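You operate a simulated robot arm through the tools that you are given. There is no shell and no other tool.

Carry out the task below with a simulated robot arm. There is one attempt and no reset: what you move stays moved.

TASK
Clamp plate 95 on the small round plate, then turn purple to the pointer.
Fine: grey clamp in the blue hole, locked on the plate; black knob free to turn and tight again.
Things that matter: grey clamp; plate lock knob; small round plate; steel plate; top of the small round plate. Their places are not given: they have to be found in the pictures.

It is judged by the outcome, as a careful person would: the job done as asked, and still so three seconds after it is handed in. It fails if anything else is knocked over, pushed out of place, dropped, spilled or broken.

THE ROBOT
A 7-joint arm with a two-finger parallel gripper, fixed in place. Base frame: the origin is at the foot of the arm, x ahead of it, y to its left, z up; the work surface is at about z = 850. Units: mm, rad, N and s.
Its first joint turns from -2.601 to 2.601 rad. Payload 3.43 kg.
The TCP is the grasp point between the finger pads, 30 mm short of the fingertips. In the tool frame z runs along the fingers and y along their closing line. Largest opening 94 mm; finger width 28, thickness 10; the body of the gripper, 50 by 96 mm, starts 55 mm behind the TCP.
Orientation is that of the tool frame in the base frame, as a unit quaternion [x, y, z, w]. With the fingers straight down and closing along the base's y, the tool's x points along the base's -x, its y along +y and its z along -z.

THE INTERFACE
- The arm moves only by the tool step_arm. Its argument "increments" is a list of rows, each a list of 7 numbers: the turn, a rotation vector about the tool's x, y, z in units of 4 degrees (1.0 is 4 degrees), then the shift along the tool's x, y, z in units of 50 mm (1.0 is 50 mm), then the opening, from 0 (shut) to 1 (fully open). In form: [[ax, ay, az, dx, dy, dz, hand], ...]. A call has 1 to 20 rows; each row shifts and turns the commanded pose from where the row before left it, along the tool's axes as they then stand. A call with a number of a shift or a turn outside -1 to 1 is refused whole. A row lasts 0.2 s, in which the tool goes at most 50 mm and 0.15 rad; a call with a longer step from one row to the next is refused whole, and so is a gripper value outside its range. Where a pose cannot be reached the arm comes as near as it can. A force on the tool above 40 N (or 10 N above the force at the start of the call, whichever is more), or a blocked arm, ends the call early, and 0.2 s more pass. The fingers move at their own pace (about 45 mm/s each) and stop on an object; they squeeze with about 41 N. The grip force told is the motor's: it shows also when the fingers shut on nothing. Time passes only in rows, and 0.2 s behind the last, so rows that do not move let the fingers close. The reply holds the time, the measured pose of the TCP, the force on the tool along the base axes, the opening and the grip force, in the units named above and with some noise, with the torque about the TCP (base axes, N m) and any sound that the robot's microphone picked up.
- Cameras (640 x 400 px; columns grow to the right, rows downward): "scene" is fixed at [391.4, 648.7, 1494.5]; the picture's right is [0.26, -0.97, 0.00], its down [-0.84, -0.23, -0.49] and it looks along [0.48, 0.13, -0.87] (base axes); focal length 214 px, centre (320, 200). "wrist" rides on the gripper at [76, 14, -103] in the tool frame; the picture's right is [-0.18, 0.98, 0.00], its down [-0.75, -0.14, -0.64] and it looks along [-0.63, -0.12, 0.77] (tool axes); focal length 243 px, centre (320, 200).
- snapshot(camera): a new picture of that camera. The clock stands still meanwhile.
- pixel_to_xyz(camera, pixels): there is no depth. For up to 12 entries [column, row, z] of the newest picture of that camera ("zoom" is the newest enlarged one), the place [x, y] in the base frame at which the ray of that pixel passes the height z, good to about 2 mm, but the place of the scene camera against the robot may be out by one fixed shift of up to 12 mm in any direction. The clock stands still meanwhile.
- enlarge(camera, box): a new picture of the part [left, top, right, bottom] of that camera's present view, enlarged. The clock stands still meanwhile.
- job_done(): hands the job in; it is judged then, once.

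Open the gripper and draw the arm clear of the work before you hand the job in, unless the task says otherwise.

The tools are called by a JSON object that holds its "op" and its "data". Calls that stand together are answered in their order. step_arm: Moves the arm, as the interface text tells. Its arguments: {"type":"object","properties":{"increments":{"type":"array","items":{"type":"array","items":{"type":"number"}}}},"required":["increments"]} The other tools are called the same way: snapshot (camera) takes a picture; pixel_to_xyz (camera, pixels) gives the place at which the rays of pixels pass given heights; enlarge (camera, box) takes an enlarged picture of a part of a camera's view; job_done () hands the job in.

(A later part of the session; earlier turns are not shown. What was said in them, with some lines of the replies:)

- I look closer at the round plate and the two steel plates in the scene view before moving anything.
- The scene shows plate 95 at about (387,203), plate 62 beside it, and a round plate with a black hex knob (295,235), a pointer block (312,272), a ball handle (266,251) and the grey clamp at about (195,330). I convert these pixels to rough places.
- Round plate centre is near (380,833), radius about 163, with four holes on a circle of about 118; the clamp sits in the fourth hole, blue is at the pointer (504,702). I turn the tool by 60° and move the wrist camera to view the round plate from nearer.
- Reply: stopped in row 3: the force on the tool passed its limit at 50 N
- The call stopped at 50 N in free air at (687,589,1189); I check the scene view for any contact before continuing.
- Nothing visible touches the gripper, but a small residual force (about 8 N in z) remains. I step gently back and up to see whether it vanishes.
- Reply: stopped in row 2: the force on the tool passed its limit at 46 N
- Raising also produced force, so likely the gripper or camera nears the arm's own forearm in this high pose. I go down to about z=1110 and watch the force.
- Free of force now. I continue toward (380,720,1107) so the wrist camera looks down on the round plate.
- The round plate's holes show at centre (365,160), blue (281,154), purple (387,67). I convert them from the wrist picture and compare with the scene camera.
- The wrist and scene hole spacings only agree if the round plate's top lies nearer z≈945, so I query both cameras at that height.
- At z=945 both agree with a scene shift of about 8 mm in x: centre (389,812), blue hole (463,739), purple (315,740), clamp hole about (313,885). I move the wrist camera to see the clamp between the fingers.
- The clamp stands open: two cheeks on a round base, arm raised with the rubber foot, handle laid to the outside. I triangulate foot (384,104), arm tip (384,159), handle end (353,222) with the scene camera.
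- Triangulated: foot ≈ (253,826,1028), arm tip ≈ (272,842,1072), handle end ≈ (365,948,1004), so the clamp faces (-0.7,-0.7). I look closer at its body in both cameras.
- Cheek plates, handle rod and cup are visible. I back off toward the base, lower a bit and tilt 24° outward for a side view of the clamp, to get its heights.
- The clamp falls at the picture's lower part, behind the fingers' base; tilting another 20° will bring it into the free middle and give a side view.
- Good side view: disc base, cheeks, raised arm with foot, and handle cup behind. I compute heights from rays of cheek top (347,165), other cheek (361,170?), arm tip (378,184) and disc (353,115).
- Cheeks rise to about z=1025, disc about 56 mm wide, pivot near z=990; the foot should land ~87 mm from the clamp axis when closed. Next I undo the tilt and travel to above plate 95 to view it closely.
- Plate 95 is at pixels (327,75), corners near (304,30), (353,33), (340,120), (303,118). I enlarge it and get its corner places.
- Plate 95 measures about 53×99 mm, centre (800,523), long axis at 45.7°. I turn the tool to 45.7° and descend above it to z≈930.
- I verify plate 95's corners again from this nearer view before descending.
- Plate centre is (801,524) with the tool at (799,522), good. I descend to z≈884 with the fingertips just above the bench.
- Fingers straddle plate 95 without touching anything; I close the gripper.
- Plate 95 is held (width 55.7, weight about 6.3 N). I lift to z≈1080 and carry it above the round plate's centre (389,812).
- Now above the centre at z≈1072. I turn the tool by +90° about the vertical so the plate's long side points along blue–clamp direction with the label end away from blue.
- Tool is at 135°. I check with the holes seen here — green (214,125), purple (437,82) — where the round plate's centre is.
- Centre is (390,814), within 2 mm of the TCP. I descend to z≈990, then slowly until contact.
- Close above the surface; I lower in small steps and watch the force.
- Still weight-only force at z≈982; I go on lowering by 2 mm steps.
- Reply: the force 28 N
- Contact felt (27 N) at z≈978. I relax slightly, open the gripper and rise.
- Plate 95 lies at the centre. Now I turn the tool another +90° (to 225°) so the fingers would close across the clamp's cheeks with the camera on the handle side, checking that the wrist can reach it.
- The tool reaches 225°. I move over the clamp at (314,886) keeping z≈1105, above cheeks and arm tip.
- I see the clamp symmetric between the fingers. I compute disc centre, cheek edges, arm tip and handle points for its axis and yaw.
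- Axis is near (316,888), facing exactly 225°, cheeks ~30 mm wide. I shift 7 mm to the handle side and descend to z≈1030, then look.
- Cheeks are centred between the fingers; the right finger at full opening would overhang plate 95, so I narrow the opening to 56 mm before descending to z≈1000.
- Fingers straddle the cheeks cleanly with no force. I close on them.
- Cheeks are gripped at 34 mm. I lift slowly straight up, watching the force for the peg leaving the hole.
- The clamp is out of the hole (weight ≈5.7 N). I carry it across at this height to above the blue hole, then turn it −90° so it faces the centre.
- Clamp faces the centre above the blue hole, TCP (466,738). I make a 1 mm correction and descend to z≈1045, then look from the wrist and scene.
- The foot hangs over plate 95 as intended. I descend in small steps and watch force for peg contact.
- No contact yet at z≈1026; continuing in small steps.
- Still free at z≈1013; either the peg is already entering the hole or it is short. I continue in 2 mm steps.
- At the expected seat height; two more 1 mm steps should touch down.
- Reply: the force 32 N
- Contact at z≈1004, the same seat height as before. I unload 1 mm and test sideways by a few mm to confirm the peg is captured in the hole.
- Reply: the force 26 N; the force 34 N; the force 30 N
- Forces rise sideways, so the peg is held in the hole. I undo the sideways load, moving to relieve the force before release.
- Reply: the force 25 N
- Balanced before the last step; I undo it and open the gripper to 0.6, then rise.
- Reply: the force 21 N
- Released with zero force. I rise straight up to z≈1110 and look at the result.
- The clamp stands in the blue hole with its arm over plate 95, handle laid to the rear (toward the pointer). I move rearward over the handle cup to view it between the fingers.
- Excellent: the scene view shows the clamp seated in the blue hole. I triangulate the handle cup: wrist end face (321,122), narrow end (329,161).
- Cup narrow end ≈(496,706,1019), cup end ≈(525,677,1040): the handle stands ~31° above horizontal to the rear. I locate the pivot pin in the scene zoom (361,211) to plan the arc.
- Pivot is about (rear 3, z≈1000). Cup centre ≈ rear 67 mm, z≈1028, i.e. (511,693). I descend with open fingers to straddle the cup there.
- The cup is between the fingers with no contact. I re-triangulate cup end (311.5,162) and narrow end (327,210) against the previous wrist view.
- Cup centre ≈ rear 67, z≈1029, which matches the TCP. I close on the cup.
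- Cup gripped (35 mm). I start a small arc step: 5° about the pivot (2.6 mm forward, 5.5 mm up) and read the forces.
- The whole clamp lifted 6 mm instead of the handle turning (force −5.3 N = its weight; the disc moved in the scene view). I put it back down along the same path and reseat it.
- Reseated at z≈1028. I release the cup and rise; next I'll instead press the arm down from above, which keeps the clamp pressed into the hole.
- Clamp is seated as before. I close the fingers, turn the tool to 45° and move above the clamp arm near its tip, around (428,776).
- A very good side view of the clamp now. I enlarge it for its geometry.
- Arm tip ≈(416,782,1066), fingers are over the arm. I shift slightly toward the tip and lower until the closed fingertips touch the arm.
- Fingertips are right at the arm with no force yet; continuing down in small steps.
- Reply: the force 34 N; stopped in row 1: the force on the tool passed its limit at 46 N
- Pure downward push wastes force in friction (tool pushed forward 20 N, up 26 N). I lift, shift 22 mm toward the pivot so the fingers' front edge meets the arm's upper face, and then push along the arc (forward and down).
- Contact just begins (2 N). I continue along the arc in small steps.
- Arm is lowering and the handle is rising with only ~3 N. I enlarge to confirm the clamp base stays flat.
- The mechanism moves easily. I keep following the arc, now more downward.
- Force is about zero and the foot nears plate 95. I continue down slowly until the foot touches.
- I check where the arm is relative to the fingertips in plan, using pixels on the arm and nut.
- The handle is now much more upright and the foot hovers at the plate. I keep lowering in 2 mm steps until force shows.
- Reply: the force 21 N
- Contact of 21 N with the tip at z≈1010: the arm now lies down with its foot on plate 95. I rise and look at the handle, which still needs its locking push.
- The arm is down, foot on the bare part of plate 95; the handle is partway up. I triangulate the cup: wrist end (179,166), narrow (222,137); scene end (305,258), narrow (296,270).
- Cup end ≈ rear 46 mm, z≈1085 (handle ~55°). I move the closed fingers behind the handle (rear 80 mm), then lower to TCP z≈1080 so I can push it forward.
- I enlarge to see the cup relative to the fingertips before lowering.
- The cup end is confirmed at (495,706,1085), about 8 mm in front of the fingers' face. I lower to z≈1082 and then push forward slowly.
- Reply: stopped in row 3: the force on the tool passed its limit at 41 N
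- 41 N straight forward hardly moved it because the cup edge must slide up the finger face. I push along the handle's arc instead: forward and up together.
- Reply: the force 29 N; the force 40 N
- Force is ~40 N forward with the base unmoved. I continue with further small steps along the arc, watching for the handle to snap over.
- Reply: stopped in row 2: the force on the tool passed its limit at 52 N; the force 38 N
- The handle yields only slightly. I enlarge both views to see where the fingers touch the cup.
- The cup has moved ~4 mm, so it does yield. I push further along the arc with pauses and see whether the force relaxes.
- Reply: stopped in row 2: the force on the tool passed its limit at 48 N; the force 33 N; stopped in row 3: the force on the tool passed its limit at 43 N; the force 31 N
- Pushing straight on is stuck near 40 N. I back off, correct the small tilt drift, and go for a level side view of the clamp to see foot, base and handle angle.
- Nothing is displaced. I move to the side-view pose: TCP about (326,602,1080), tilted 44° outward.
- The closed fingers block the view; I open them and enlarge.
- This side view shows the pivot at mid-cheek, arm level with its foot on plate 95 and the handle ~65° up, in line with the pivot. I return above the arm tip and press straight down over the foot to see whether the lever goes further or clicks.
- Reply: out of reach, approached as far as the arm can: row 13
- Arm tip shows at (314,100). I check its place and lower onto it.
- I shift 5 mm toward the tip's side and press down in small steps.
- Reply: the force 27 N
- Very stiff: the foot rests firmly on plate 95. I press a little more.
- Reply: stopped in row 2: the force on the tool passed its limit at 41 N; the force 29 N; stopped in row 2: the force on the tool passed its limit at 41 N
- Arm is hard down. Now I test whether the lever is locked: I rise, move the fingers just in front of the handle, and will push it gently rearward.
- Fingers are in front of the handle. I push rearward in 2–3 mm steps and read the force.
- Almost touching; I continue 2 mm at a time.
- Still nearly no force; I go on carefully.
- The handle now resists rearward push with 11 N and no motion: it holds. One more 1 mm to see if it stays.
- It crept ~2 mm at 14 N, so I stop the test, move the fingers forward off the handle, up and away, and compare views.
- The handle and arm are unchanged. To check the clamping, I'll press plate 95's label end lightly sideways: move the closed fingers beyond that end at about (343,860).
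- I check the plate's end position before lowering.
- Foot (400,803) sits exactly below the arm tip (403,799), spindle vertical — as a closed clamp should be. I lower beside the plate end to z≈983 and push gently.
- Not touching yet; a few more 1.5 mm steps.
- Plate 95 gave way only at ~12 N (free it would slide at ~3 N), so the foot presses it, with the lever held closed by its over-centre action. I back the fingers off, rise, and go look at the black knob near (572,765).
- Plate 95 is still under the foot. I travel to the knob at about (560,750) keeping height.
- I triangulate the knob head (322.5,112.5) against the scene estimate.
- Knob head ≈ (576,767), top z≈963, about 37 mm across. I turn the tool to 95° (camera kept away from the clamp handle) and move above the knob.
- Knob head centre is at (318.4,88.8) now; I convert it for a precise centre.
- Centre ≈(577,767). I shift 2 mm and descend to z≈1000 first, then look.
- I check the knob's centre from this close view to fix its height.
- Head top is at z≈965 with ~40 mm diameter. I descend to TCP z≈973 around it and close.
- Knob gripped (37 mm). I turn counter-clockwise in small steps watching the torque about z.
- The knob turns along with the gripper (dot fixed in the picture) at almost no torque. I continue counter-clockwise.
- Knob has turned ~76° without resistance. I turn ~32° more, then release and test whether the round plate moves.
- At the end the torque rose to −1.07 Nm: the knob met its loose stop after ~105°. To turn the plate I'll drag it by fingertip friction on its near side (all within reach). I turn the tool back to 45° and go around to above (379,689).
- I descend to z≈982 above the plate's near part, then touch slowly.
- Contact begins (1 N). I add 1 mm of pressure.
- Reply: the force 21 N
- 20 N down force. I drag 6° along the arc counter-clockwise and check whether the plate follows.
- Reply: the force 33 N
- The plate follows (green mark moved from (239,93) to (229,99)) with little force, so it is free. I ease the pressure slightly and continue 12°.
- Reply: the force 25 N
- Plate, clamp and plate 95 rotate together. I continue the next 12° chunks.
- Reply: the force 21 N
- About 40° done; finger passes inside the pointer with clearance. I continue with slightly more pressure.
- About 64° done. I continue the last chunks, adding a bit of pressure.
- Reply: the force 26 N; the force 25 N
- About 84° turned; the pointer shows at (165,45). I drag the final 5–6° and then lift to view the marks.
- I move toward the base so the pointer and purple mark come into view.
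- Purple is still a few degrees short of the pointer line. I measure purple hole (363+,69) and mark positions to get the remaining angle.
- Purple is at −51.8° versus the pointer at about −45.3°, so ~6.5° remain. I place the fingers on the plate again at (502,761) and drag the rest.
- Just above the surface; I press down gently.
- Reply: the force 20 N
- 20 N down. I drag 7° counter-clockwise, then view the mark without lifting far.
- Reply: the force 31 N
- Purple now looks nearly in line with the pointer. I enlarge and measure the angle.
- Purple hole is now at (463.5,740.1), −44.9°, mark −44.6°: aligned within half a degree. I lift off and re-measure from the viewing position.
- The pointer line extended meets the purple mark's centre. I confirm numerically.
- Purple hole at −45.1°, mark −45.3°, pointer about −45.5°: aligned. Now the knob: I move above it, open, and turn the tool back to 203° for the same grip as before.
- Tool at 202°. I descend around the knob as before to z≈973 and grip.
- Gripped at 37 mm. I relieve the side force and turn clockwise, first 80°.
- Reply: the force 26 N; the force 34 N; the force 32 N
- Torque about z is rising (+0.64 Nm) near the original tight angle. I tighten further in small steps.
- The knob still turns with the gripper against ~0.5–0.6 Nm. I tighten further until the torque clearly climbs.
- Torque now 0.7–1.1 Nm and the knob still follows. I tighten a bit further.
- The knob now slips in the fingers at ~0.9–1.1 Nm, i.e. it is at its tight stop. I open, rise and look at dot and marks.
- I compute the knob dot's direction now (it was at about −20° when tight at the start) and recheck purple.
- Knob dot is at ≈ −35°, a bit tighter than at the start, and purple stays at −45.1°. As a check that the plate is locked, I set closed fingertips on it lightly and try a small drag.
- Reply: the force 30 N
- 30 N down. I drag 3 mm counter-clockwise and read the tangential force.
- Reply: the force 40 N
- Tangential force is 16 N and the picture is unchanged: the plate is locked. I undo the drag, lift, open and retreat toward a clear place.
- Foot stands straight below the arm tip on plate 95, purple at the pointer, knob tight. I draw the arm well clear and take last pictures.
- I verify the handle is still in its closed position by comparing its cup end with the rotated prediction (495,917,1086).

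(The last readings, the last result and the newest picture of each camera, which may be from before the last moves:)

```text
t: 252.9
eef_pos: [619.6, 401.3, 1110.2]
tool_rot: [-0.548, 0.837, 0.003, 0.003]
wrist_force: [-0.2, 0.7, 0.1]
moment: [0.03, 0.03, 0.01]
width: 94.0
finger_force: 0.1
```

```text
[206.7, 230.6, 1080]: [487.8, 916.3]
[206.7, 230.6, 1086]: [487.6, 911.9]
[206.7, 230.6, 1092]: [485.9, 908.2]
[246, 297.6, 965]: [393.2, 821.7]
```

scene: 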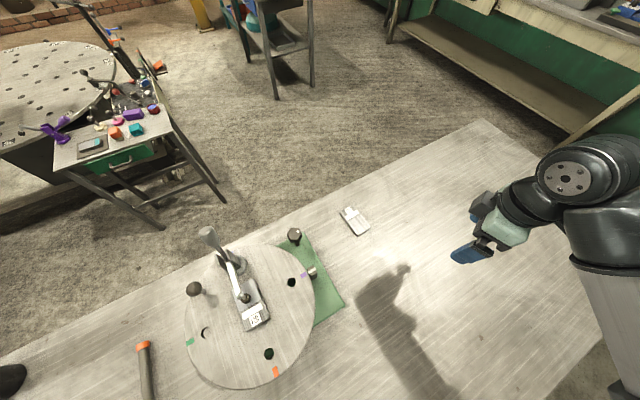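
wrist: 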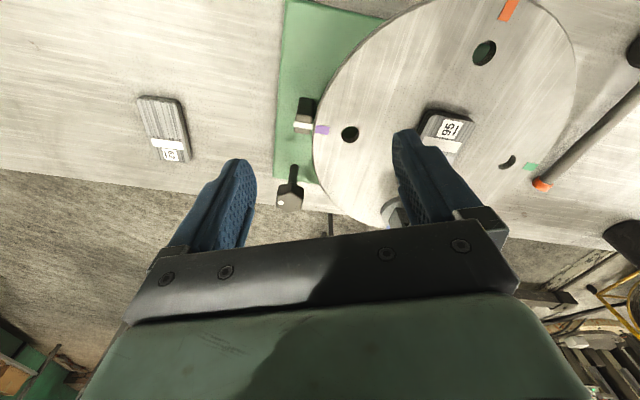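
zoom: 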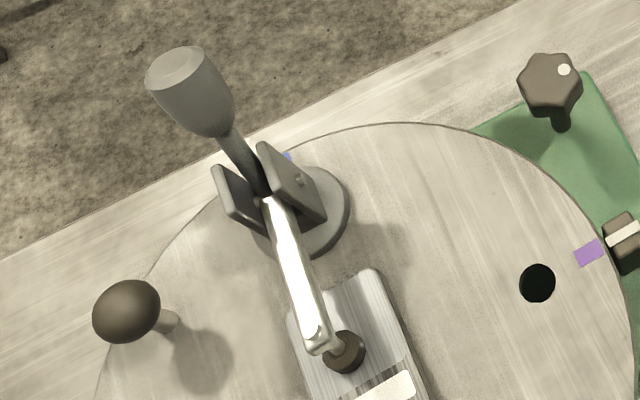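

The handle cup (495.8,915) and foot (401,825) match the closed clamp turned by 90°; purple is at the pointer, knob tight, gripper open and arm clear. I hand the job in.

{"op": "job_done", "data": {}}

```text
The job is handed in.
```

I clamped plate 95 on the small round plate and turned the plate so purple points at the pointer. The job is handed in. I have not seen the judge's result.

- **Clamp:** The grey clamp is in the blue hole, facing the centre, with its foot down on plate 95.
- **Clamp lock, the one doubt:** The clamp's handle held about 11 N rearward and seemed to creep slightly at about 14 N. Plate 95 slid 3–4 mm under a 12 N push during my test. I never heard a click, so the clamp is closed and pressing, but not proven rigidly locked.
- **Rotation:** The purple mark is at about −45.3° and the pointer at about −45.5°, so they agree within half a degree.
- **Black knob:** I loosened it about 105° to its stop, and the plate then turned freely. I tightened it until it slipped in the fingers at about 1 Nm, roughly 15–20° past where it started. The plate then held still against a 16 N sideways pull.
- **Surroundings:** Nothing else was moved. Plate 62 stayed where it was, and the arm is clear with the gripper open.
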